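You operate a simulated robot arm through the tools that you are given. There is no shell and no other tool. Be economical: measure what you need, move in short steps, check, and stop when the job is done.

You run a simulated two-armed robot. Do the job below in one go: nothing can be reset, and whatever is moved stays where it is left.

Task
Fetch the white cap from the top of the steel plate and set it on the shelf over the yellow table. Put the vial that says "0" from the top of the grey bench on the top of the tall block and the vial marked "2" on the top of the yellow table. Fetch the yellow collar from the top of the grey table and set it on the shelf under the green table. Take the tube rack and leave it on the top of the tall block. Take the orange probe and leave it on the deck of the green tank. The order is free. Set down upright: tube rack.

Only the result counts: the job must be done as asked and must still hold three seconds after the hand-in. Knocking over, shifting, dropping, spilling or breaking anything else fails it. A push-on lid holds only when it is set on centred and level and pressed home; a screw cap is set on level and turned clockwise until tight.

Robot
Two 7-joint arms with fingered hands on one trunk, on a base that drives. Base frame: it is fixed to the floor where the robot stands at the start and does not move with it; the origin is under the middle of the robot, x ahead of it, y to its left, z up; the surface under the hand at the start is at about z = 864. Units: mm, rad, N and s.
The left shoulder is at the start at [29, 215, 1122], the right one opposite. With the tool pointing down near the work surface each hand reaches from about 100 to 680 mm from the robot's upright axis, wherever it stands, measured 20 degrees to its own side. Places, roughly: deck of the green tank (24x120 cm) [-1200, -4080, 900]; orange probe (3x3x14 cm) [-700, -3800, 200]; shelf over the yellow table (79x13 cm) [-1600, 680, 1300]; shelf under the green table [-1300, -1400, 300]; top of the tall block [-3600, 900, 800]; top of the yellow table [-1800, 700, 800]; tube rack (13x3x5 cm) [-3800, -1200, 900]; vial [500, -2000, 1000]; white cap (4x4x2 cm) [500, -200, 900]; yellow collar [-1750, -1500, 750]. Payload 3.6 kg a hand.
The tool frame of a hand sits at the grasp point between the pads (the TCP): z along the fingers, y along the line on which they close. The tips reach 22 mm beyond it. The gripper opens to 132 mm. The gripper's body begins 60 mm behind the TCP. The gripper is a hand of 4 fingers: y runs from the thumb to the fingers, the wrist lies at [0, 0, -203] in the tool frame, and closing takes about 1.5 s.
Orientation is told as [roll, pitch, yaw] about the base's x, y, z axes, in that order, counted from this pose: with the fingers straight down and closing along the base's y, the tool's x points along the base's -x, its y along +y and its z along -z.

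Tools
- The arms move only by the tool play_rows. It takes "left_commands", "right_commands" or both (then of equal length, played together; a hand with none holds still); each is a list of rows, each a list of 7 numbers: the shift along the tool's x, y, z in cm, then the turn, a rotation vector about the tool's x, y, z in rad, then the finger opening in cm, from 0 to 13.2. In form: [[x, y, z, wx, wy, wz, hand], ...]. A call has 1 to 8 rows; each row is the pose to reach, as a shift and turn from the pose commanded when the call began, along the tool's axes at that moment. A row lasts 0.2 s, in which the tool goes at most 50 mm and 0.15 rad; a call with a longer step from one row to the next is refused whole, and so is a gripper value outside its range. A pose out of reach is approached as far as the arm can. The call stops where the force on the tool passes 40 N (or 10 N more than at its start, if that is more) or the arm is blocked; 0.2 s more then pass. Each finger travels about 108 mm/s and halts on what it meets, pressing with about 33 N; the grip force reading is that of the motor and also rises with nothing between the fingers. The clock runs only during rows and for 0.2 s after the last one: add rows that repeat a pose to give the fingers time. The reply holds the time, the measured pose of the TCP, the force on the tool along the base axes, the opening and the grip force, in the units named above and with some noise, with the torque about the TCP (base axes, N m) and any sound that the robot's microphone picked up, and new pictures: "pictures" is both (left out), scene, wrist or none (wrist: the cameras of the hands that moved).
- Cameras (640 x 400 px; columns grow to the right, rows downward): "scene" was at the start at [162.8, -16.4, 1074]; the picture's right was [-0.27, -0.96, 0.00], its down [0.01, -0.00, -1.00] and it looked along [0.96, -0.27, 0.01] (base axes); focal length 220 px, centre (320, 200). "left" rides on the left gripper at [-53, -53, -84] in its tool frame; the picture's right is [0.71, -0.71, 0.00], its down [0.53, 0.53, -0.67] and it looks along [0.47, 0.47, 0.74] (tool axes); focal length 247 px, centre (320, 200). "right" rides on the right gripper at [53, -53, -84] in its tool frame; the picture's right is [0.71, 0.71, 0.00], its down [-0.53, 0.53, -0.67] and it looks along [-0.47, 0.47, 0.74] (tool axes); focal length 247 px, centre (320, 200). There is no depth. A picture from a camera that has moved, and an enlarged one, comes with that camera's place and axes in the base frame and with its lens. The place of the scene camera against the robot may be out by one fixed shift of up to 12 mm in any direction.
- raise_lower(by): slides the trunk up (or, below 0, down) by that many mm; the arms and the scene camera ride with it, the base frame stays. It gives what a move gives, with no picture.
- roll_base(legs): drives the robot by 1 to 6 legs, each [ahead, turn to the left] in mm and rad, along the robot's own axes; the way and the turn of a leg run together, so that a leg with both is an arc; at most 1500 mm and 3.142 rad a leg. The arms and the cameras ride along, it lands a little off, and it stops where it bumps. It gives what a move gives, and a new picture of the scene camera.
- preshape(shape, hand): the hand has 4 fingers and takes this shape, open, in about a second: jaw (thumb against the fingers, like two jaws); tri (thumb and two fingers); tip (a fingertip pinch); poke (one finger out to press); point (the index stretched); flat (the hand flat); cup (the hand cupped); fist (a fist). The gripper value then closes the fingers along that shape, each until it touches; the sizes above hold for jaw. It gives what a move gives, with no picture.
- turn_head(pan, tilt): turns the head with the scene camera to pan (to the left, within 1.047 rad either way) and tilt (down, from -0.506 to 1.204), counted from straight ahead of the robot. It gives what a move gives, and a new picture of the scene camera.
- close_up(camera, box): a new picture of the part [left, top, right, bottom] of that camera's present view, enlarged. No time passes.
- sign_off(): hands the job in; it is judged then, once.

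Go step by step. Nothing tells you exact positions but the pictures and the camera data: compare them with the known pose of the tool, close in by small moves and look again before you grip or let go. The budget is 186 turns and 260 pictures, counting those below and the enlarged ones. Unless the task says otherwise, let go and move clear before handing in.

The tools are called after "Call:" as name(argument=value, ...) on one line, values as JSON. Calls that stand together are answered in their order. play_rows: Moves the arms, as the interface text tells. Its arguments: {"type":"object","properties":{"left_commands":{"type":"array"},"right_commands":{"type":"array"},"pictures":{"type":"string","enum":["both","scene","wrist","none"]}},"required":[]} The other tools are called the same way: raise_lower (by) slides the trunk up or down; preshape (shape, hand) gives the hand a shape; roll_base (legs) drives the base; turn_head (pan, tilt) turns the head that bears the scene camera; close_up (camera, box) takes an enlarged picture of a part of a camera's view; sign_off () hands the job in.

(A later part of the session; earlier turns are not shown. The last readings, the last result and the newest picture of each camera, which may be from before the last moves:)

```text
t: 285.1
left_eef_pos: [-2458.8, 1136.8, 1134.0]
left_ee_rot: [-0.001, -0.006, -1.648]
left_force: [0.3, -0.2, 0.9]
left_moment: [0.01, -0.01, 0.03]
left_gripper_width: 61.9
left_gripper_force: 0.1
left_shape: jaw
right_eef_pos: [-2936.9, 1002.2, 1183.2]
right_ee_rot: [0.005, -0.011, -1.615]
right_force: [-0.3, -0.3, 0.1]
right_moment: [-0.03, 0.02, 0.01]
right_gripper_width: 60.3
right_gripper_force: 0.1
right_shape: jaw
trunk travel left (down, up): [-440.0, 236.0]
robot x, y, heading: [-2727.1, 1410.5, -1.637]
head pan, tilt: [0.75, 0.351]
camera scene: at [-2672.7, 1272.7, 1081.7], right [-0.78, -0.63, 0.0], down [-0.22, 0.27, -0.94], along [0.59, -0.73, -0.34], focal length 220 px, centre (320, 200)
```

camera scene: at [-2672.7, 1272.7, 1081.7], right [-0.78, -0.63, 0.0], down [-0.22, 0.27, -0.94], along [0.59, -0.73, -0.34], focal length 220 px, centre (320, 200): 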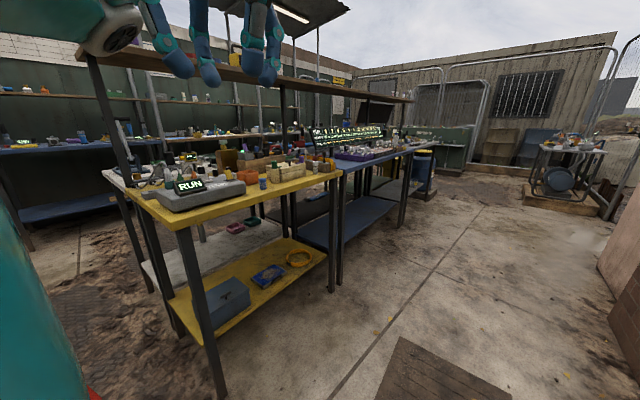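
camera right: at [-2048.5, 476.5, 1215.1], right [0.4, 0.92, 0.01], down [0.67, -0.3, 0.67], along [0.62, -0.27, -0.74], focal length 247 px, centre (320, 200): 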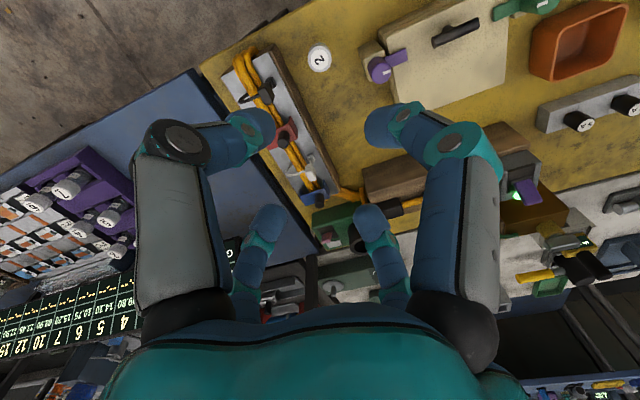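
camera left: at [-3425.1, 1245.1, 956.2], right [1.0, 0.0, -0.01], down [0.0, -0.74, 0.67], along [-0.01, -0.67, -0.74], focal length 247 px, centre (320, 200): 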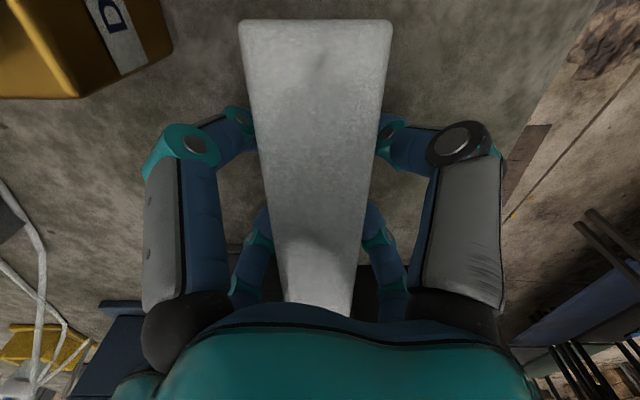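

The aisle is clear, so I'm driving on.

Call:
roll_base(legs=[[0, 0.08], [1300, 0], [1200, 0]])

Call:
turn_head(pan=0.85, tilt=0.35)

```text
t: 297.8
left_eef_pos: [-2394.8, -1344.2, 1132.9]
left_ee_rot: [-0.002, -0.007, -1.565]
left_force: [-0.1, -0.4, -0.6]
left_moment: [0.0, 0.02, 0.01]
left_gripper_width: 61.7
left_gripper_force: 0.1
left_shape: jaw
right_eef_pos: [-2862.2, -1517.2, 1183.3]
right_ee_rot: [0.004, -0.011, -1.531]
right_force: [-0.8, -0.9, 0.1]
right_moment: [0.04, -0.03, -0.02]
right_gripper_width: 59.9
right_gripper_force: 0.0
right_shape: jaw
trunk travel left (down, up): [-440.0, 236.0]
robot x, y, heading: [-2685.8, -1090.5, -1.552]
head pan, tilt: [0.75, 0.351]
camera scene: at [-2619.8, -1225.9, 1081.7], right [-0.72, -0.69, 0.0], down [-0.24, 0.25, -0.94], along [0.65, -0.68, -0.34], focal length 220 px, centre (320, 200)
```

scene: 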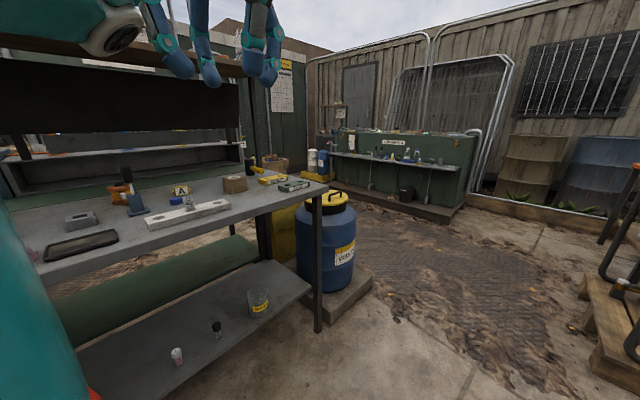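

```text
t: 298.5
left_eef_pos: [-2395.5, -1344.0, 1133.0]
left_ee_rot: [-0.001, -0.008, -1.564]
left_force: [0.9, -0.7, -0.4]
left_moment: [0.02, -0.02, 0.01]
left_gripper_width: 61.8
left_gripper_force: 0.1
left_shape: jaw
right_eef_pos: [-2862.0, -1517.3, 1183.7]
right_ee_rot: [0.005, -0.013, -1.533]
right_force: [0.1, 0.2, -0.5]
right_moment: [0.0, 0.0, 0.0]
right_gripper_width: 60.1
right_gripper_force: 0.1
right_shape: jaw
trunk travel left (down, up): [-440.0, 236.0]
robot x, y, heading: [-2683.0, -1092.5, -1.558]
head pan, tilt: [0.85, 0.351]
camera scene: at [-2613.5, -1218.8, 1081.7], right [-0.65, -0.76, 0.0], down [-0.26, 0.22, -0.94], along [0.71, -0.61, -0.34], focal length 220 px, centre (320, 200)
```

scene: 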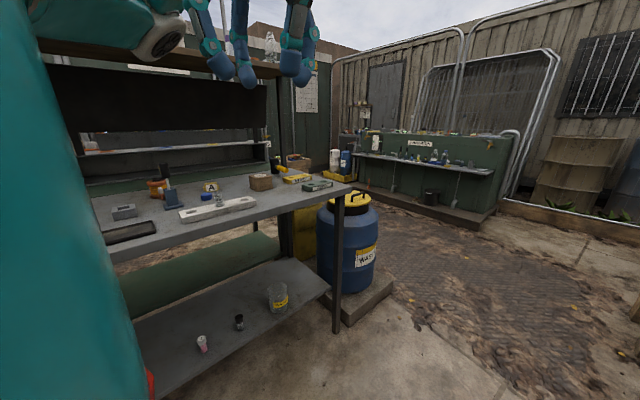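

The grey table is here. I'll zoom in for the yellow collar.

Call:
close_up(camera="scene", box=[90, 140, 350, 300])

```text
2.46 times, centred on (220, 220) of scene
camera zoom: at [-2613.5, -1218.8, 1081.7], right [-0.65, -0.76, 0.0], down [-0.26, 0.22, -0.94], along [0.71, -0.61, -0.34], focal length 543 px, centre (566, 151)
```

zoom: 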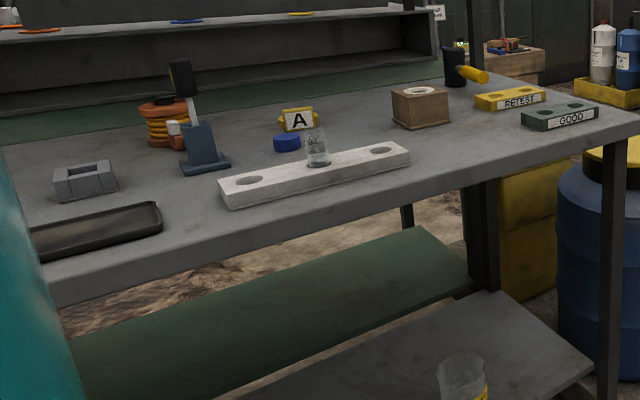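

The yellow-framed "A" piece at about [-1670, -1440] is near the given collar position. I'll move in front of the table for a closer look.

Call:
roll_base(legs=[[180, 0], [0, 0.85]])

Call:
roll_base(legs=[[0, 0.75]])

Call:
turn_head(pan=-0.2, tilt=0.35)

```text
t: 301.8
left_eef_pos: [-2298.1, -1276.0, 1133.9]
left_ee_rot: [-0.005, -0.006, -0.854]
left_force: [1.2, 0.4, -0.2]
left_moment: [-0.02, 0.0, 0.01]
left_gripper_width: 62.1
left_gripper_force: 0.0
left_shape: jaw
right_eef_pos: [-2539.3, -1710.2, 1185.2]
right_ee_rot: [0.002, -0.011, -0.824]
right_force: [0.7, 0.6, 0.1]
right_moment: [-0.07, 0.0, 0.01]
right_gripper_width: 60.0
right_gripper_force: 0.1
right_shape: jaw
trunk travel left (down, up): [-440.0, 236.0]
robot x, y, heading: [-2706.5, -1289.9, -0.834]
head pan, tilt: [0.85, 0.351]
stopped in leg 2: the robot was blocked; the commanded pose is now the measured one
camera scene: at [-2561.5, -1334.1, 1081.6], right [0.02, -1.0, 0.0], down [-0.35, -0.01, -0.94], along [0.94, 0.02, -0.35], focal length 220 px, centre (320, 200)
```

scene: 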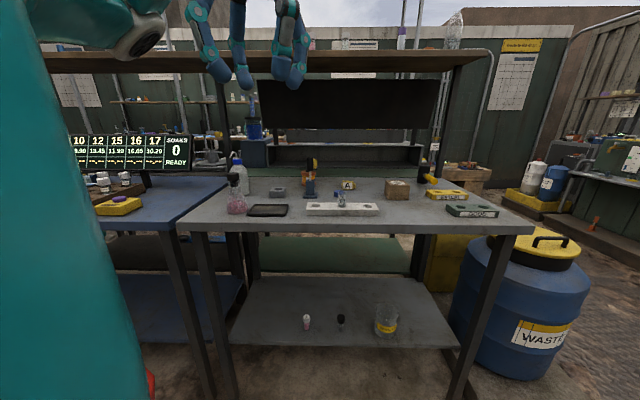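

```text
t: 304.0
left_eef_pos: [-2387.1, -1029.7, 1135.1]
left_ee_rot: [-0.002, -0.008, -0.195]
left_force: [-0.1, 0.4, -0.4]
left_moment: [-0.01, -0.04, 0.02]
left_gripper_width: 62.1
left_gripper_force: 0.0
left_shape: jaw
right_eef_pos: [-2312.4, -1522.2, 1186.4]
right_ee_rot: [0.001, -0.013, -0.164]
right_force: [-0.3, 0.0, 0.1]
right_moment: [-0.03, 0.0, -0.04]
right_gripper_width: 60.3
right_gripper_force: 0.1
right_shape: jaw
trunk travel left (down, up): [-440.0, 236.0]
robot x, y, heading: [-2708.9, -1320.1, -0.166]
head pan, tilt: [0.85, 0.351]
stopped in leg 1: the robot was blocked; the commanded pose is now the measured one
camera scene: at [-2561.8, -1262.1, 1081.7], right [0.63, -0.77, 0.0], down [-0.27, -0.22, -0.94], along [0.73, 0.59, -0.34], focal length 220 px, centre (320, 200)
```

scene: 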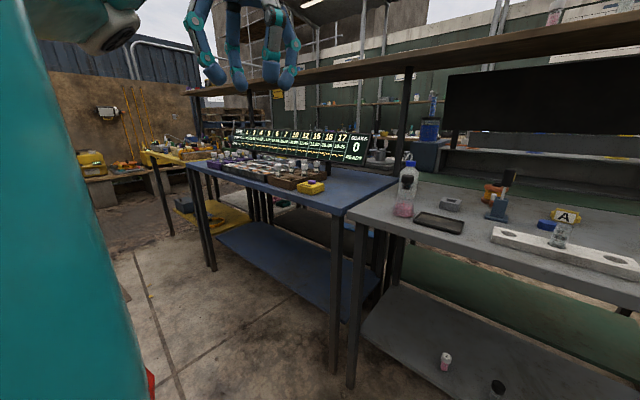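

```text
t: 305.3
left_eef_pos: [-2387.6, -1032.5, 1136.1]
left_ee_rot: [-0.001, -0.008, -0.197]
left_force: [-0.6, -0.5, 0.8]
left_moment: [0.0, 0.0, 0.01]
left_gripper_width: 62.0
left_gripper_force: 0.2
left_shape: jaw
right_eef_pos: [-2312.4, -1523.9, 1185.6]
right_ee_rot: [0.004, -0.011, -0.165]
right_force: [-0.1, -0.6, 0.2]
right_moment: [0.0, 0.0, 0.01]
right_gripper_width: 60.1
right_gripper_force: 0.1
right_shape: jaw
trunk travel left (down, up): [-440.0, 236.0]
robot x, y, heading: [-2710.8, -1314.8, -0.16]
head pan, tilt: [-0.201, 0.351]
camera scene: at [-2546.6, -1355.8, 1081.7], right [-0.36, -0.93, 0.0], down [-0.32, 0.12, -0.94], along [0.88, -0.33, -0.34], focal length 220 px, centre (320, 200)
```

scene: 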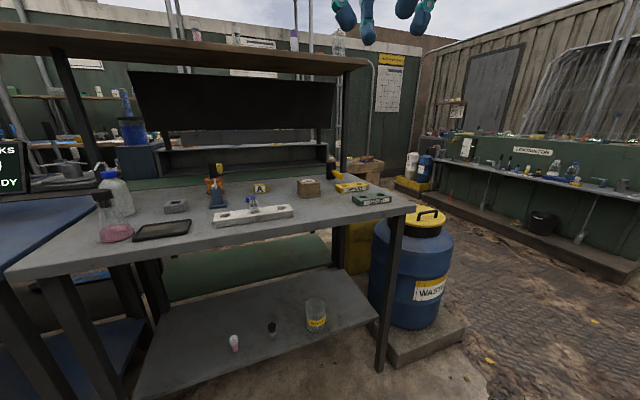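

I'll zoom in on the yellow pieces to tell which one is the collar.

Call:
close_up(camera="scene", box=[230, 150, 390, 220])

```text
4.00 times, centred on (310, 185) of scene
camera zoom: at [-2546.6, -1355.8, 1081.7], right [-0.36, -0.93, 0.0], down [-0.32, 0.12, -0.94], along [0.88, -0.33, -0.34], focal length 882 px, centre (360, 260)
```

zoom: 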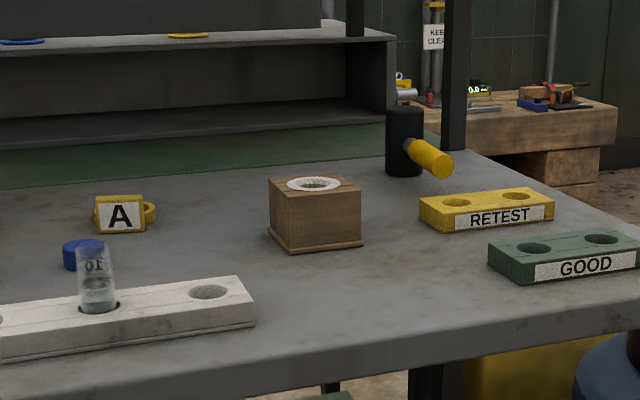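

The "A" piece is a ring with a label plate, so it is the yellow collar, at about [-1706, -1431]. I'll drive up to the table.

Call:
turn_head(pan=-0.25, tilt=0.55)

Call:
roll_base(legs=[[0, 0.26], [425, 0]])

```text
t: 306.0
left_eef_pos: [-2387.5, -1031.7, 1135.7]
left_ee_rot: [-0.001, -0.01, -0.196]
left_force: [0.7, -0.7, -0.9]
left_moment: [0.02, 0.0, 0.0]
left_gripper_width: 61.7
left_gripper_force: 0.1
left_shape: jaw
right_eef_pos: [-2312.1, -1523.3, 1185.2]
right_ee_rot: [0.003, -0.009, -0.168]
right_force: [-0.4, -0.4, -0.4]
right_moment: [0.01, -0.01, 0.0]
right_gripper_width: 60.0
right_gripper_force: 0.0
right_shape: jaw
trunk travel left (down, up): [-440.0, 236.0]
robot x, y, heading: [-2708.3, -1317.1, -0.165]
head pan, tilt: [-0.25, 0.55]
camera scene: at [-2551.3, -1358.7, 1063.5], right [-0.4, -0.92, 0.0], down [-0.48, 0.21, -0.85], along [0.78, -0.34, -0.52], focal length 220 px, centre (320, 200)
```

scene: 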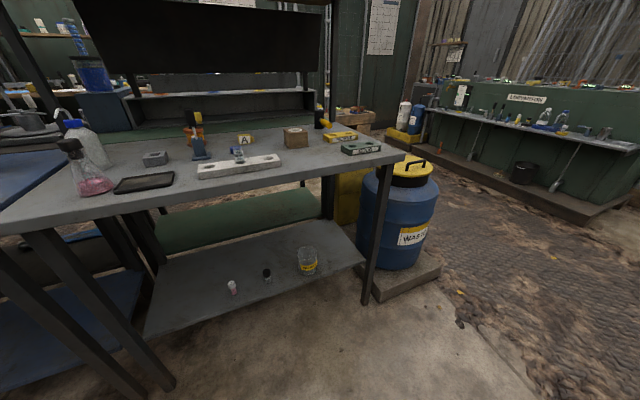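

```text
t: 309.5
left_eef_pos: [-2053.0, -916.9, 1134.8]
left_ee_rot: [-0.001, -0.007, 0.069]
left_force: [-0.1, -0.7, -0.2]
left_moment: [-0.04, -0.02, 0.02]
left_gripper_width: 61.9
left_gripper_force: 0.0
left_shape: jaw
right_eef_pos: [-1850.7, -1371.7, 1184.2]
right_ee_rot: [0.004, -0.007, 0.099]
right_force: [0.8, 0.4, -0.6]
right_moment: [0.0, 0.01, 0.03]
right_gripper_width: 59.9
right_gripper_force: 0.2
right_shape: jaw
trunk travel left (down, up): [-440.0, 236.0]
robot x, y, heading: [-2289.5, -1272.0, 0.089]
head pan, tilt: [-0.25, 0.55]
camera scene: at [-2124.1, -1272.2, 1063.2], right [-0.15, -0.99, 0.0], down [-0.52, 0.08, -0.85], along [0.84, -0.13, -0.52], focal length 220 px, centre (320, 200)
```

scene: 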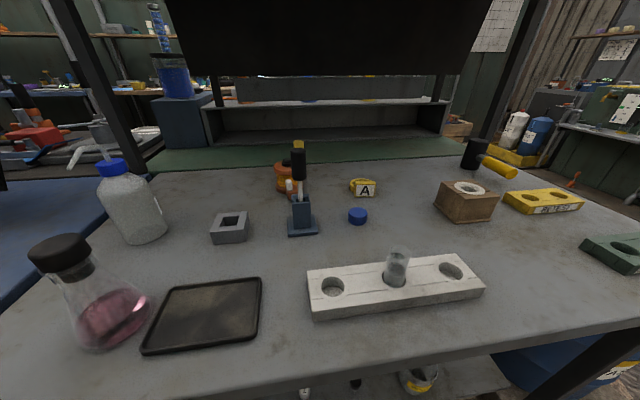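

I have a good view now: the collar is at about [-1697, -1436]. I'll bring the right hand over it.

Call:
play_rows(right_commands=[[-3.8, -2, 1, 0, 0, 0, 9], [-7.6, -4, 2, 0, 0, 0, 9], [-11.4, -6, 4, 0, 0, 0, 9], [-14.7, -7.9, 6, 0, 0, 0, 9], [-14.7, -7.9, 10.5, 0, 0, 0, 9], [-14.7, -7.9, 15, 0, 0, 0, 9], [-14.7, -7.9, 19.5, 0, 0, 0, 9], [-14.7, -7.9, 21, 0, 0, 0, 9]], pictures="wrist")

```text
t: 311.3
left_eef_pos: [-2050.9, -917.1, 1135.9]
left_ee_rot: [0.002, -0.007, 0.069]
left_force: [0.1, 0.5, -0.1]
left_moment: [0.02, 0.0, -0.03]
left_gripper_width: 61.8
left_gripper_force: 0.0
left_shape: jaw
right_eef_pos: [-1694.8, -1433.6, 974.0]
right_ee_rot: [0.004, -0.01, 0.097]
right_force: [0.1, 0.1, 0.2]
right_moment: [0.03, 0.02, 0.0]
right_gripper_width: 89.8
right_gripper_force: 0.0
right_shape: jaw
trunk travel left (down, up): [-440.0, 236.0]
robot x, y, heading: [-2290.4, -1272.5, 0.096]
head pan, tilt: [-0.25, 0.55]
camera right: at [-1742.5, -1492.1, 1056.2], right [-0.77, 0.63, 0.0], down [0.47, 0.57, 0.67], along [0.43, 0.52, -0.74], focal length 247 px, centre (320, 200)
```

right: 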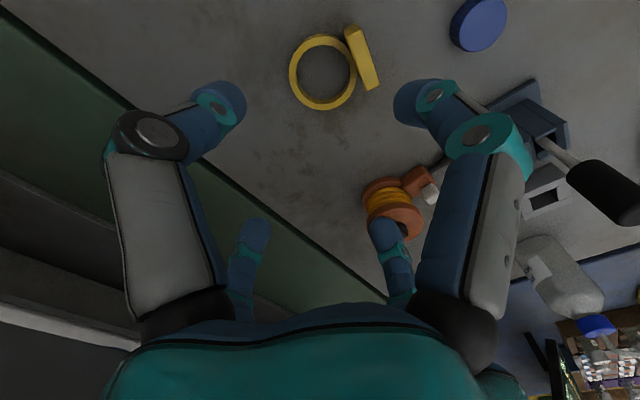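

The ring is at about [-1704, -1442], with its plate facing front-left. I'll rotate the hand so that one finger meets the plate, centre on it and descend.

Call:
play_rows(right_commands=[[0.3, -0.1, 1, 0, 0, 0.13, 9.5], [0.6, -0.2, 2, 0, 0, 0.26, 9.5], [0.9, -0.3, 4, 0, 0, 0.39, 9.5], [1.25, -0.43, 6, 0, 0, 0.52, 9.5], [1.25, -0.43, 8, 0, 0, 0.65, 9.5], [1.25, -0.43, 10, 0, 0, 0.78, 9.5], [1.25, -0.43, 11.5, 0, 0, 0.78, 9.5], [1.25, -0.43, 11.5, 0, 0, 0.78, 9.5]], pictures="wrist")

```text
t: 313.1
left_eef_pos: [-2055.0, -916.2, 1135.0]
left_ee_rot: [0.002, -0.01, 0.067]
left_force: [0.3, 0.1, -0.2]
left_moment: [0.0, 0.0, -0.01]
left_gripper_width: 62.1
left_gripper_force: 0.1
left_shape: jaw
right_eef_pos: [-1708.3, -1439.3, 861.3]
right_ee_rot: [0.011, -0.006, -0.681]
right_force: [-0.3, 0.2, -0.3]
right_moment: [-0.01, -0.02, 0.01]
right_gripper_width: 94.7
right_gripper_force: 0.1
right_shape: jaw
trunk travel left (down, up): [-440.0, 236.0]
robot x, y, heading: [-2291.9, -1273.7, 0.098]
head pan, tilt: [-0.25, 0.55]
camera right: at [-1782.1, -1447.1, 943.3], right [-0.1, 0.99, 0.0], down [0.73, 0.07, 0.68], along [0.67, 0.07, -0.74], focal length 247 px, centre (320, 200)
```

right: 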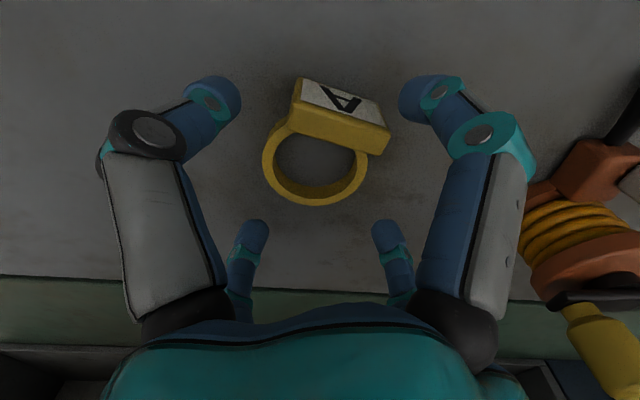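

The plate faces slightly more towards me than I judged. I'll adjust the yaw by 0.3, go down the last bit and close.

Call:
play_rows(right_commands=[[-0.2, 0, 0.5, 0, 0, -0.13, 9.5], [-0.3, 0, 1, 0, 0, -0.25, 9.5], [-0.3, 0, 1.8, 0, 0, -0.31, 9.5], [-0.3, 0, 2.4, 0, 0, -0.31, 9.5], [-0.3, 0, 2.4, 0, 0, -0.31, 7], [-0.3, 0, 2.4, 0, 0, -0.31, 5], [-0.3, 0, 2.4, 0, 0, -0.31, 3.5], [-0.3, 0, 2.4, 0, 0, -0.31, 3.5]], pictures="wrist")

```text
t: 314.9
left_eef_pos: [-2057.6, -916.5, 1137.1]
left_ee_rot: [-0.001, -0.012, 0.067]
left_force: [0.7, -0.1, -1.1]
left_moment: [0.0, 0.02, -0.03]
left_gripper_width: 61.7
left_gripper_force: 0.0
left_shape: jaw
right_eef_pos: [-1704.7, -1441.0, 842.1]
right_ee_rot: [0.012, -0.016, -0.372]
right_force: [6.1, -6.2, 33.0]
right_moment: [-0.19, -0.11, -0.01]
right_gripper_width: 55.6
right_gripper_force: 33.1
right_shape: jaw
trunk travel left (down, up): [-440.0, 236.0]
robot x, y, heading: [-2289.0, -1276.6, 0.098]
head pan, tilt: [-0.25, 0.55]
camera right: at [-1774.1, -1471.7, 923.1], right [-0.4, 0.92, 0.0], down [0.67, 0.3, 0.68], along [0.63, 0.27, -0.73], focal length 247 px, centre (320, 200)
```

right: 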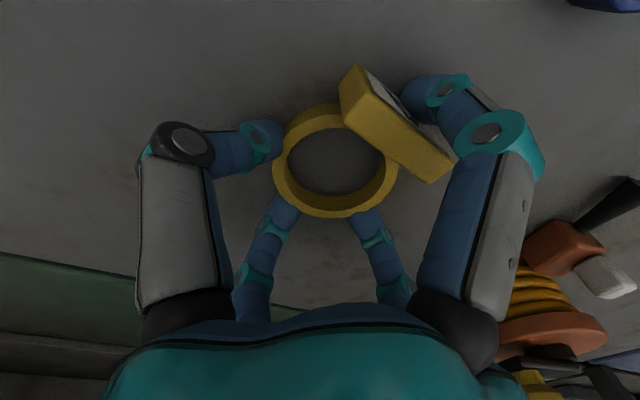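

The collar is gripped, with the fingers around the ring and plate. I'll lift it.

Call:
play_rows(right_commands=[[0, 0, -1, 0, 0, 0, 3], [0, 0, -3, 0, 0, 0, 3], [0, 0, -6, 0, 0, 0, 3], [0, 0, -10, 0, 0, 0, 3], [0, 0, -14, 0, 0, 0, 3], [1, 0, -18, 0, 0, 0, 3], [3, 0, -22, 0, 0, 0, 3], [5, 0, -24, 0, 0, 0, 3]], pictures="wrist")

```text
t: 316.7
left_eef_pos: [-2054.2, -916.9, 1135.6]
left_ee_rot: [0.0, -0.009, 0.068]
left_force: [0.4, -0.8, 0.5]
left_moment: [0.0, 0.01, 0.0]
left_gripper_width: 61.9
left_gripper_force: 0.0
left_shape: jaw
right_eef_pos: [-1755.0, -1424.7, 1076.8]
right_ee_rot: [0.007, -0.007, -0.372]
right_force: [0.5, -0.1, 0.0]
right_moment: [-0.02, -0.01, -0.03]
right_gripper_width: 54.1
right_gripper_force: 33.6
right_shape: jaw
trunk travel left (down, up): [-440.0, 236.0]
robot x, y, heading: [-2287.1, -1273.5, 0.099]
head pan, tilt: [-0.25, 0.55]
camera right: at [-1823.7, -1454.8, 1159.2], right [-0.4, 0.92, 0.0], down [0.67, 0.3, 0.68], along [0.62, 0.27, -0.74], focal length 247 px, centre (320, 200)
```

right: 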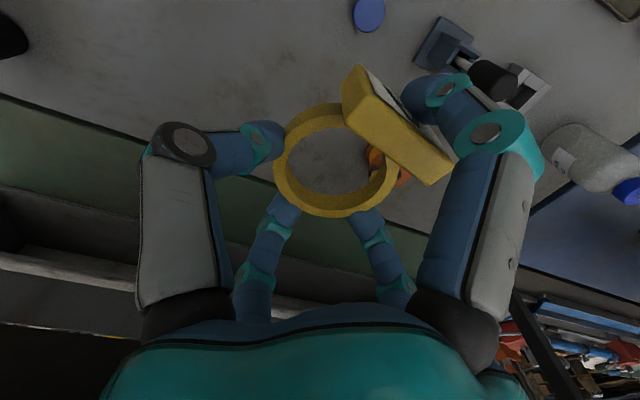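

The collar is held well. I'll take it around the south end of the island to the east side of the green table.

Call:
roll_base(legs=[[-420, 0], [0, -0.85]])

Call:
roll_base(legs=[[0, -0.82], [800, 0], [650, 0]])

Call:
roll_base(legs=[[0, 0.85]])

```text
t: 321.1
left_eef_pos: [-2297.0, -1193.3, 1136.4]
left_ee_rot: [0.002, -0.007, -0.64]
left_force: [0.5, 0.2, 0.5]
left_moment: [-0.01, -0.01, -0.01]
left_gripper_width: 62.0
left_gripper_force: 0.0
left_shape: jaw
right_eef_pos: [-2400.1, -1775.7, 1077.3]
right_ee_rot: [0.009, -0.006, -1.075]
right_force: [0.5, -0.2, -0.6]
right_moment: [0.01, -0.03, -0.02]
right_gripper_width: 53.9
right_gripper_force: 33.3
right_shape: jaw
trunk travel left (down, up): [-440.0, 236.0]
robot x, y, heading: [-2693.5, -1284.5, -0.623]
head pan, tilt: [-0.25, 0.55]
stopped in leg 2: the robot was blocked; the commanded pose is now the measured one
camera scene: at [-2573.6, -1393.9, 1063.2], right [-0.76, -0.65, 0.0], down [-0.34, 0.4, -0.85], along [0.55, -0.65, -0.52], focal length 220 px, centre (320, 200)
```

scene: 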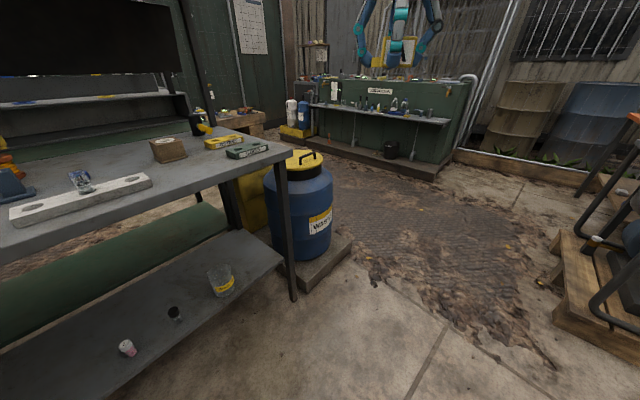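

```text
t: 323.4
left_eef_pos: [-2330.7, -1478.8, 1137.9]
left_ee_rot: [0.005, -0.008, -1.354]
left_force: [-0.1, -0.3, 0.6]
left_moment: [0.06, -0.04, -0.03]
left_gripper_width: 62.0
left_gripper_force: 0.0
left_shape: jaw
right_eef_pos: [-2787.4, -1851.1, 1077.3]
right_ee_rot: [0.01, -0.005, -1.791]
right_force: [-0.5, -0.2, -0.5]
right_moment: [0.04, 0.0, 0.04]
right_gripper_width: 54.0
right_gripper_force: 32.8
right_shape: jaw
trunk travel left (down, up): [-440.0, 236.0]
robot x, y, heading: [-2657.2, -1281.3, -1.345]
head pan, tilt: [-0.25, 0.55]
stopped in leg 1: the robot was blocked; the commanded pose is now the measured one
camera scene: at [-2647.8, -1439.6, 1063.2], right [-1.0, 0.03, 0.0], down [0.01, 0.52, -0.85], along [-0.02, -0.85, -0.52], focal length 220 px, centre (320, 200)
```

scene: 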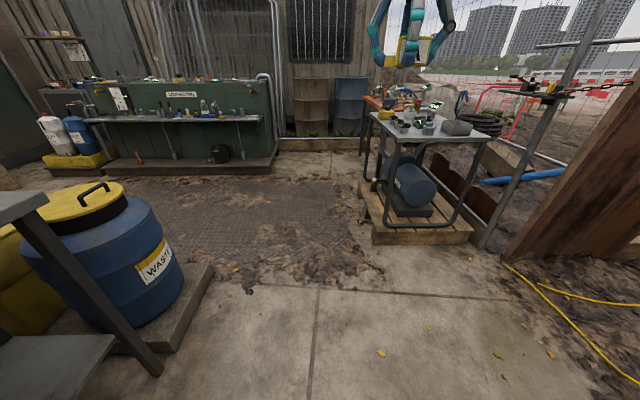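

```text
t: 325.6
left_eef_pos: [-2279.9, -1216.3, 1137.9]
left_ee_rot: [-0.001, -0.009, -0.646]
left_force: [0.2, 0.5, -0.1]
left_moment: [-0.03, -0.01, 0.0]
left_gripper_width: 61.8
left_gripper_force: 0.0
left_shape: jaw
right_eef_pos: [-2387.6, -1796.4, 1080.2]
right_ee_rot: [0.006, -0.008, -1.086]
right_force: [-0.3, -0.4, 0.3]
right_moment: [-0.04, 0.02, -0.01]
right_gripper_width: 53.6
right_gripper_force: 33.1
right_shape: jaw
trunk travel left (down, up): [-440.0, 236.0]
robot x, y, heading: [-2678.6, -1306.5, -0.622]
head pan, tilt: [-0.25, 0.55]
stopped in leg 1: the robot was blocked; the commanded pose is now the measured one
camera scene: at [-2560.5, -1411.5, 1063.5], right [-0.77, -0.64, 0.0], down [-0.34, 0.4, -0.85], along [0.55, -0.65, -0.52], focal length 220 px, centre (320, 200)
```

scene: 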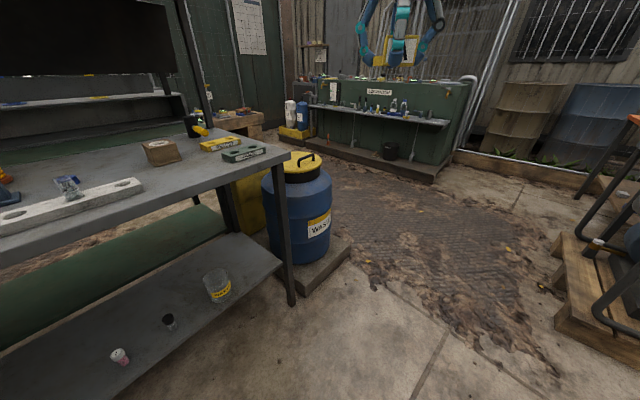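

The turn had cut out early and the follow-on legs were lost. I'll use several small turn legs instead.

Call:
roll_base(legs=[[0, -0.32], [0, -0.32], [0, -0.31], [1400, 0]])

```text
t: 328.3
left_eef_pos: [-2305.9, -1475.8, 1140.0]
left_ee_rot: [0.004, -0.011, -1.279]
left_force: [-0.7, -0.4, 0.3]
left_moment: [-0.02, 0.0, 0.02]
left_gripper_width: 62.2
left_gripper_force: 0.0
left_shape: jaw
right_eef_pos: [-2735.4, -1879.2, 1080.1]
right_ee_rot: [0.011, -0.005, -1.719]
right_force: [-0.5, 0.2, -0.9]
right_moment: [0.01, -0.02, -0.02]
right_gripper_width: 53.4
right_gripper_force: 32.7
right_shape: jaw
trunk travel left (down, up): [-440.0, 236.0]
robot x, y, heading: [-2653.3, -1300.8, -1.256]
head pan, tilt: [-0.25, 0.55]
stopped in leg 3: the robot was blocked; the commanded pose is now the measured one
camera scene: at [-2624.5, -1457.0, 1063.3], right [-1.0, -0.06, 0.0], down [-0.03, 0.52, -0.85], along [0.06, -0.85, -0.52], focal length 220 px, centre (320, 200)
```

scene: 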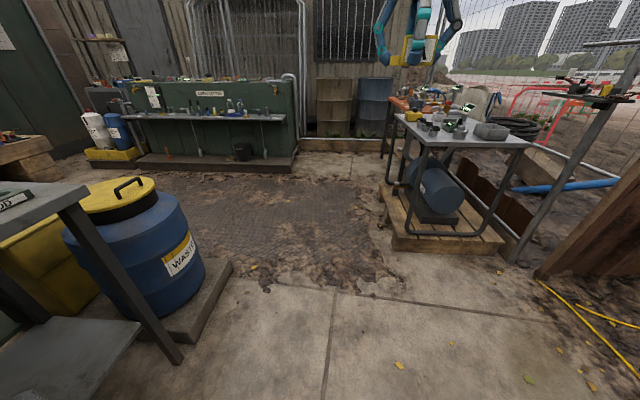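

Driving while turning doesn't seem to trip the stop, so I'll use arcs.

Call:
roll_base(legs=[[600, -0.3], [600, 0], [500, 0.6], [500, 0.6]])

```text
t: 339.8
left_eef_pos: [-1646.9, -3084.1, 1138.1]
left_ee_rot: [0.001, -0.009, -0.363]
left_force: [0.1, -0.7, -0.3]
left_moment: [-0.01, -0.03, 0.0]
left_gripper_width: 62.1
left_gripper_force: 0.0
left_shape: jaw
right_eef_pos: [-1587.3, -3671.4, 1080.3]
right_ee_rot: [0.005, -0.009, -0.799]
right_force: [-0.2, 0.5, -0.4]
right_moment: [-0.02, 0.02, 0.0]
right_gripper_width: 53.5
right_gripper_force: 32.9
right_shape: jaw
trunk travel left (down, up): [-440.0, 236.0]
robot x, y, heading: [-2003.8, -3276.1, -0.338]
head pan, tilt: [-0.25, 0.55]
camera scene: at [-1857.4, -3343.2, 1063.4], right [-0.56, -0.83, 0.0], down [-0.44, 0.29, -0.85], along [0.71, -0.48, -0.52], focal length 220 px, centre (320, 200)
```

scene: 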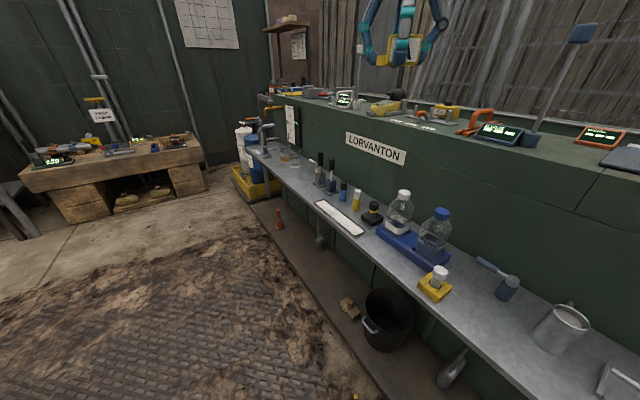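

The green tank is right here: its top deck is at z ≈ 920, and the orange probe stands on the low plinth at about [-709, -3782]. My left hand is free, so I'll fetch the probe now; first I'll tuck in the right hand and drive towards it.

Call:
play_rows(right_commands=[[3.4, -1.7, -1.5, 0, 0, 0, 3], [6.8, -3.4, -3, 0, 0, 0, 3], [10.2, -5, -4.5, 0, 0, 0, 3], [13.6, -6.7, -6, 0, 0, 0, 3], [17, -8.4, -8, 0, 0, 0, 3], [17, -8.4, -8, 0, 0, 0, 3]], pictures="none")

Call:
roll_base(legs=[[350, 0.5], [350, 0], [400, -0.6]])

```text
t: 341.2
left_eef_pos: [-1646.9, -3085.0, 1139.0]
left_ee_rot: [0.0, -0.007, -0.36]
left_force: [0.0, 0.7, -0.9]
left_moment: [0.0, 0.01, -0.02]
left_gripper_width: 62.3
left_gripper_force: 0.0
left_shape: jaw
right_eef_pos: [-1767.8, -3608.3, 1158.9]
right_ee_rot: [0.008, -0.006, -0.8]
right_force: [-0.1, 0.6, -0.5]
right_moment: [-0.02, -0.01, 0.01]
right_gripper_width: 53.0
right_gripper_force: 33.2
right_shape: jaw
trunk travel left (down, up): [-440.0, 236.0]
robot x, y, heading: [-2001.0, -3277.5, -0.339]
head pan, tilt: [-0.25, 0.55]
```

```text
t: 347.5
left_eef_pos: [-548.2, -3159.6, 1140.0]
left_ee_rot: [0.001, -0.008, -0.466]
left_force: [0.3, -0.1, -0.6]
left_moment: [0.03, 0.01, -0.01]
left_gripper_width: 61.8
left_gripper_force: 0.0
left_shape: jaw
right_eef_pos: [-724.0, -3667.6, 1157.8]
right_ee_rot: [0.007, -0.007, -0.907]
right_force: [-0.2, 0.1, -0.6]
right_moment: [0.03, 0.0, -0.01]
right_gripper_width: 53.1
right_gripper_force: 33.0
right_shape: jaw
trunk travel left (down, up): [-440.0, 236.0]
robot x, y, heading: [-920.8, -3298.6, -0.447]
head pan, tilt: [-0.25, 0.55]
camera scene: at [-777.9, -3379.7, 1063.3], right [-0.64, -0.77, 0.0], down [-0.4, 0.34, -0.85], along [0.65, -0.55, -0.52], focal length 220 px, centre (320, 200)
```

scene: 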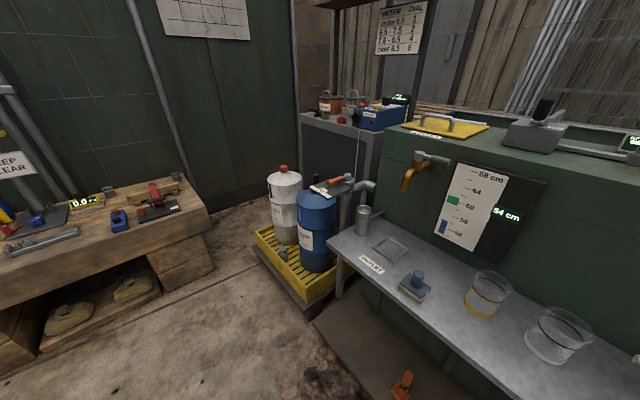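

The probe is nearly straight ahead and below. I'll turn towards it and look down.

Call:
roll_base(legs=[[0, -0.55]])

Call:
roll_base(legs=[[0, -0.36]])

Call:
raise_lower(by=-200)

Call:
turn_head(pan=0.2, tilt=0.75)

```text
t: 349.4
left_eef_pos: [-530.0, -3370.0, 1140.5]
left_ee_rot: [0.002, -0.008, -1.008]
left_force: [0.5, 0.3, 0.2]
left_moment: [-0.01, -0.01, 0.03]
left_gripper_width: 61.7
left_gripper_force: 0.0
left_shape: jaw
right_eef_pos: [-940.6, -3713.6, 1157.8]
right_ee_rot: [0.007, -0.008, -1.449]
right_force: [0.5, -0.1, -0.2]
right_moment: [0.0, -0.02, 0.0]
right_gripper_width: 53.0
right_gripper_force: 33.0
right_shape: jaw
trunk travel left (down, up): [-440.0, 236.0]
robot x, y, heading: [-894.3, -3283.5, -0.984]
head pan, tilt: [-0.25, 0.55]
camera scene: at [-825.1, -3426.4, 1063.4], right [-0.95, -0.33, 0.0], down [-0.17, 0.49, -0.85], along [0.28, -0.81, -0.52], focal length 220 px, centre (320, 200)
```

scene: 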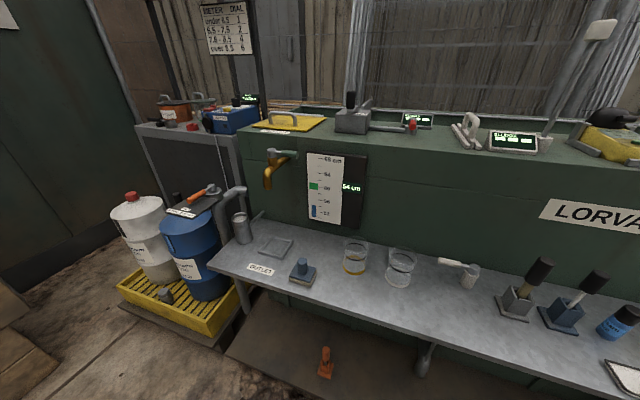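

```text
t: 350.9
left_eef_pos: [-580.2, -3496.4, 1140.4]
left_ee_rot: [0.001, -0.009, -1.369]
left_force: [0.8, -0.5, 0.9]
left_moment: [0.04, 0.0, 0.0]
left_gripper_width: 62.0
left_gripper_force: 0.1
left_shape: jaw
right_eef_pos: [-1089.8, -3674.6, 1159.4]
right_ee_rot: [0.01, -0.007, -1.807]
right_force: [0.2, -1.2, -0.3]
right_moment: [0.06, 0.02, 0.02]
right_gripper_width: 52.8
right_gripper_force: 33.0
right_shape: jaw
trunk travel left (down, up): [-440.0, 236.0]
robot x, y, heading: [-877.8, -3283.2, -1.348]
head pan, tilt: [-0.25, 0.55]
camera scene: at [-866.8, -3442.5, 1063.4], right [-1.0, 0.03, 0.0], down [0.01, 0.52, -0.85], along [-0.03, -0.85, -0.52], focal length 220 px, centre (320, 200)
```

scene: 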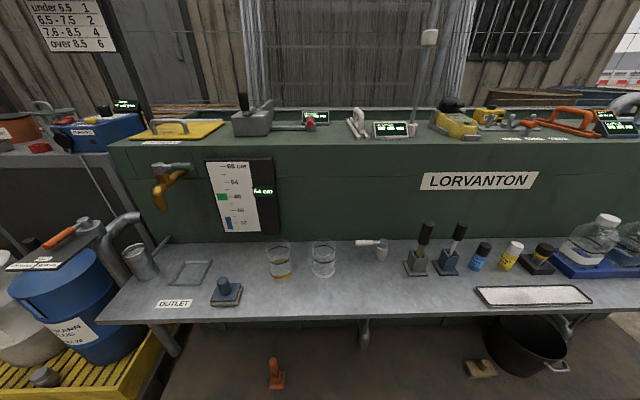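

```text
t: 353.1
left_eef_pos: [-582.9, -3495.7, 941.6]
left_ee_rot: [0.002, -0.01, -1.368]
left_force: [0.3, 0.0, 0.3]
left_moment: [0.01, 0.0, -0.02]
left_gripper_width: 62.2
left_gripper_force: 0.0
left_shape: jaw
right_eef_pos: [-1089.7, -3673.6, 959.7]
right_ee_rot: [0.009, -0.009, -1.807]
right_force: [-0.4, 0.5, -0.2]
right_moment: [-0.02, -0.03, -0.01]
right_gripper_width: 52.7
right_gripper_force: 33.0
right_shape: jaw
trunk travel left (down, up): [-240.0, 436.0]
robot x, y, heading: [-877.9, -3288.6, -1.351]
head pan, tilt: [-0.25, 0.55]
```

```text
t: 354.0
left_eef_pos: [-582.2, -3496.4, 940.9]
left_ee_rot: [0.002, -0.009, -1.369]
left_force: [-0.2, -0.6, 0.0]
left_moment: [0.02, -0.01, 0.02]
left_gripper_width: 61.8
left_gripper_force: 0.1
left_shape: jaw
right_eef_pos: [-1088.0, -3672.8, 960.3]
right_ee_rot: [0.009, -0.008, -1.808]
right_force: [-0.4, -0.1, 0.1]
right_moment: [0.02, 0.03, -0.02]
right_gripper_width: 53.1
right_gripper_force: 32.7
right_shape: jaw
trunk travel left (down, up): [-240.0, 436.0]
robot x, y, heading: [-874.9, -3289.0, -1.348]
head pan, tilt: [0.201, 0.75]
camera scene: at [-829.9, -3431.2, 838.7], right [-0.91, -0.41, 0.0], down [-0.28, 0.62, -0.73], along [0.3, -0.67, -0.68], focal length 220 px, centre (320, 200)
```

scene: 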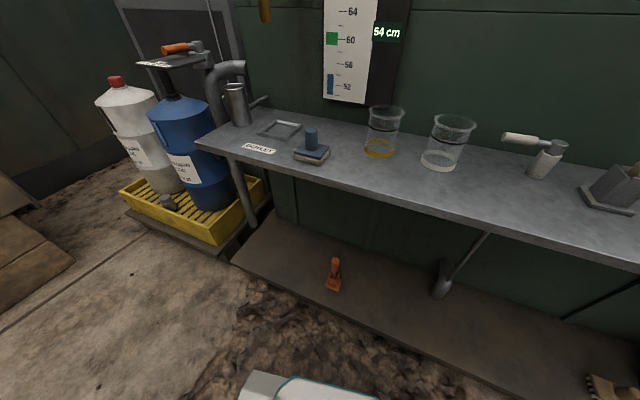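

I'll zoom in on the probe to judge its shape and height.

Call:
close_up(camera="scene", box=[280, 230, 400, 305])

```text
5.33 times, centred on (340, 268) of scene
camera zoom: at [-829.9, -3431.2, 838.7], right [-0.91, -0.41, 0.0], down [-0.28, 0.62, -0.73], along [0.3, -0.67, -0.68], focal length 1176 px, centre (213, -160)
```

zoom: 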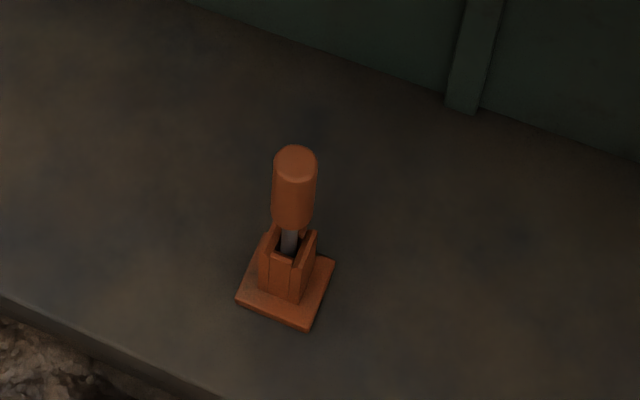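

The probe stands in a small holder, with its handle at about [-726, -3780], z 185–256. It is partly under the ledge, whose front edge is at y ≈ -3718. I'll lower the trunk, pull the right hand back and bring the left hand to a low position, ready to tilt in.

Call:
play_rows(right_commands=[[3, -0.7, 0, 0, 0, 0, 3], [6, -1.4, 0, 0, 0, 0, 3], [9.7, -2.3, 0, 0, 0, 0, 3], [9.7, -2.3, 0, 0, 0, 0, 3]], pictures="none")

Call:
raise_lower(by=-230)

Call:
play_rows(left_commands=[[-0.5, -2.2, 3, 0, 0, -0.08, 7], [-1, -4.4, 6, 0, 0, -0.16, 7], [-1.5, -6.6, 9, 0, 0, -0.24, 7], [-2, -8.8, 12, 0, 0, -0.32, 7], [-2.5, -11, 15, 0, 0, -0.4, 7], [-3, -13.2, 18, 0, 0, -0.48, 7], [-3.4, -15.4, 21, 0, 0, -0.584, 7], [-3.4, -15.4, 23, 0, 0, -0.584, 7]], pictures="none")

```text
t: 355.0
left_eef_pos: [-582.4, -3496.1, 941.8]
left_ee_rot: [0.001, -0.01, -1.369]
left_force: [0.6, -0.4, 0.2]
left_moment: [0.0, -0.04, 0.01]
left_gripper_width: 62.1
left_gripper_force: 0.1
left_shape: jaw
right_eef_pos: [-1089.7, -3574.4, 958.7]
right_ee_rot: [0.01, -0.007, -1.808]
right_force: [0.1, 0.2, -0.7]
right_moment: [-0.02, 0.02, -0.04]
right_gripper_width: 52.6
right_gripper_force: 33.3
right_shape: jaw
trunk travel left (down, up): [-240.0, 436.0]
robot x, y, heading: [-882.0, -3285.5, -1.35]
head pan, tilt: [0.201, 0.75]
```

```text
t: 357.4
left_eef_pos: [-576.0, -3524.7, 672.4]
left_ee_rot: [-0.001, 0.182, -1.367]
left_force: [-0.3, -0.1, 0.3]
left_moment: [-0.02, -0.02, 0.01]
left_gripper_width: 61.8
left_gripper_force: 0.1
left_shape: jaw
right_eef_pos: [-1077.6, -3620.5, 673.0]
right_ee_rot: [-0.122, 0.253, -1.823]
right_force: [-0.1, 0.8, -0.5]
right_moment: [-0.01, 0.0, 0.03]
right_gripper_width: 52.8
right_gripper_force: 32.7
right_shape: jaw
trunk travel left (down, up): [-10.0, 666.0]
robot x, y, heading: [-882.5, -3289.5, -1.354]
head pan, tilt: [0.201, 0.75]
```

```text
t: 359.2
left_eef_pos: [-728.8, -3547.2, 439.6]
left_ee_rot: [0.097, 0.151, -0.776]
left_force: [0.7, 0.3, 1.3]
left_moment: [0.01, -0.01, -0.02]
left_gripper_width: 69.8
left_gripper_force: 0.0
left_shape: jaw
left hand out of reach, approached as far as the arm can: row 1, 2, 3, 4
right_eef_pos: [-1077.6, -3621.1, 672.2]
right_ee_rot: [-0.122, 0.254, -1.823]
right_force: [0.3, 0.2, -0.5]
right_moment: [0.01, -0.02, -0.01]
right_gripper_width: 52.5
right_gripper_force: 32.9
right_shape: jaw
trunk travel left (down, up): [-10.0, 666.0]
robot x, y, heading: [-881.7, -3284.1, -1.349]
head pan, tilt: [0.201, 0.75]
```

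Both hands picked up some tilt while lowering. Now I'll tilt the left hand forward, pointing down and towards the tank, while moving to a spot just in front of the probe.

Call:
play_rows(left_commands=[[-1.6, -1.6, 1.6, 0.07, -0.08, 0, 7], [-3.2, -3.2, 3.2, 0.14, -0.16, 0, 7], [-4.8, -4.8, 4.8, 0.22, -0.24, 0, 7], [-6.4, -6.4, 6.6, 0.3, -0.33, 0, 7], [-8, -8, 8.3, 0.37, -0.41, 0, 7], [-9.6, -9.6, 10, 0.45, -0.5, 0, 7], [-10.9, -11.1, 11.5, 0.52, -0.575, 0, 7], [-10.9, -11.1, 11.5, 0.52, -0.575, 0, 7]], pictures="both")

```text
t: 361.0
left_eef_pos: [-736.0, -3680.5, 298.5]
left_ee_rot: [-0.451, -0.409, -0.675]
left_force: [-0.8, 0.4, 0.0]
left_moment: [0.03, 0.0, 0.0]
left_gripper_width: 70.0
left_gripper_force: 0.0
left_shape: jaw
right_eef_pos: [-1077.8, -3620.7, 672.3]
right_ee_rot: [-0.123, 0.253, -1.823]
right_force: [0.0, 0.2, 0.4]
right_moment: [-0.02, 0.0, -0.01]
right_gripper_width: 52.4
right_gripper_force: 32.6
right_shape: jaw
trunk travel left (down, up): [-10.0, 666.0]
robot x, y, heading: [-880.4, -3283.1, -1.35]
head pan, tilt: [0.201, 0.75]
camera scene: at [-829.1, -3434.4, 602.7], right [-0.91, -0.41, 0.0], down [-0.28, 0.62, -0.73], along [0.3, -0.67, -0.68], focal length 220 px, centre (320, 200)
camera left: at [-734.7, -3696.2, 410.9], right [-1.0, -0.01, 0.0], down [-0.01, 0.99, 0.13], along [0.0, 0.13, -0.99], focal length 247 px, centre (320, 200)
```

scene: 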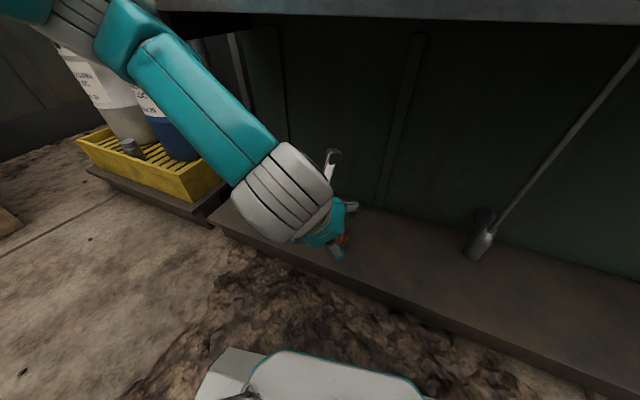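
left: 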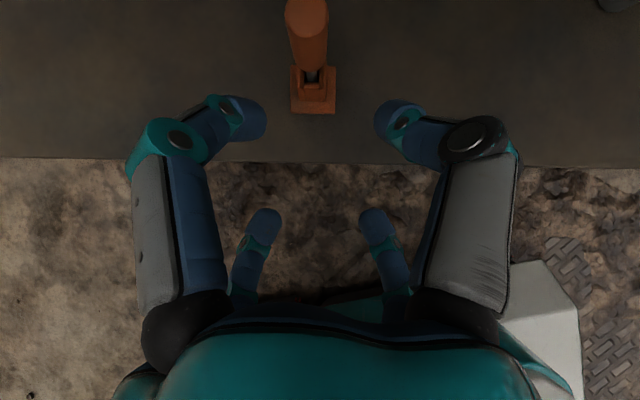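

The tilted hand sees the probe at about [-726, -3781]. I'll lower in front of it, slide in around the handle and look.

Call:
play_rows(left_commands=[[1.1, 1.8, 3, 0, 0, 0, 7], [2.2, 3.6, 6, 0, 0, 0, 7], [0.5, 1.8, 7.7, 0, 0, 0, 7], [-1.2, 0, 9.4, 0, 0, 0, 7], [-2.4, -1.1, 10.5, 0, 0, 0, 7], [-2.4, -1.1, 10.5, 0, 0, 0, 7]], pictures="wrist")

```text
t: 362.4
left_eef_pos: [-725.1, -3759.9, 227.3]
left_ee_rot: [-0.449, -0.407, -0.678]
left_force: [-0.3, -0.3, -0.1]
left_moment: [0.02, -0.01, 0.01]
left_gripper_width: 69.6
left_gripper_force: 0.1
left_shape: jaw
right_eef_pos: [-1078.6, -3620.8, 672.4]
right_ee_rot: [-0.122, 0.253, -1.823]
right_force: [0.0, -0.2, 0.1]
right_moment: [0.02, -0.01, 0.0]
right_gripper_width: 52.5
right_gripper_force: 32.9
right_shape: jaw
trunk travel left (down, up): [-10.0, 666.0]
robot x, y, heading: [-880.5, -3285.1, -1.349]
head pan, tilt: [0.201, 0.75]
camera left: at [-724.5, -3776.2, 338.7], right [-1.0, -0.01, 0.0], down [-0.01, 0.99, 0.13], along [0.0, 0.13, -0.99], focal length 247 px, centre (320, 200)
```

left: 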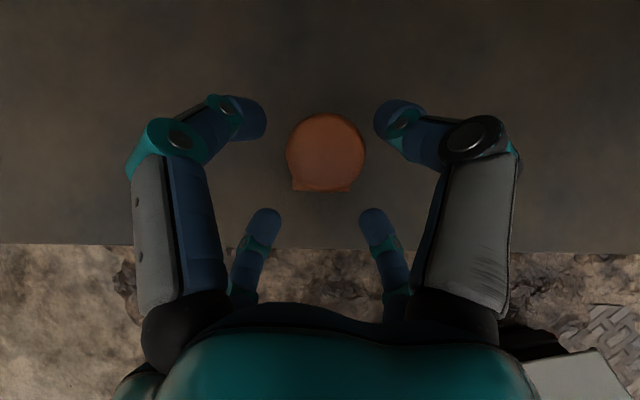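

The handle is between the fingers. I'll go 20 mm further in and close.

Call:
play_rows(left_commands=[[-0.6, -0.6, 0.6, 0, 0, 0, 7], [-1.1, -1.1, 1.1, 0, 0, 0, 7], [-1.1, -1.1, 1.1, 0, 0, 0, 5], [-1.1, -1.1, 1.1, 0, 0, 0, 3], [-1.1, -1.1, 1.1, 0, 0, 0, 1.5], [-1.1, -1.1, 1.1, 0, 0, 0, 1], [-1.1, -1.1, 1.1, 0, 0, 0, 1]], pictures="wrist")

```text
t: 364.0
left_eef_pos: [-725.4, -3778.8, 226.9]
left_ee_rot: [-0.451, -0.41, -0.677]
left_force: [-0.1, -2.6, 0.3]
left_moment: [-0.04, -0.03, 0.01]
left_gripper_width: 13.0
left_gripper_force: 33.0
left_shape: jaw
right_eef_pos: [-1079.2, -3621.0, 671.1]
right_ee_rot: [-0.121, 0.253, -1.824]
right_force: [0.0, 0.1, -0.5]
right_moment: [-0.01, -0.03, 0.02]
right_gripper_width: 52.7
right_gripper_force: 33.1
right_shape: jaw
trunk travel left (down, up): [-10.0, 666.0]
robot x, y, heading: [-879.5, -3283.8, -1.352]
head pan, tilt: [0.201, 0.75]
camera left: at [-724.2, -3795.5, 338.4], right [-1.0, -0.01, 0.0], down [-0.01, 0.99, 0.13], along [0.0, 0.13, -0.99], focal length 247 px, centre (320, 200)
```

left: 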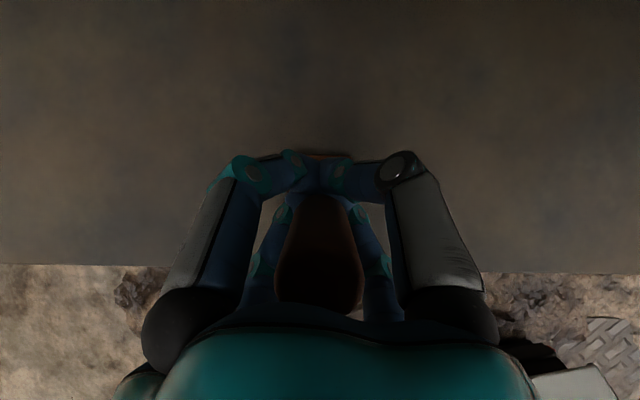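

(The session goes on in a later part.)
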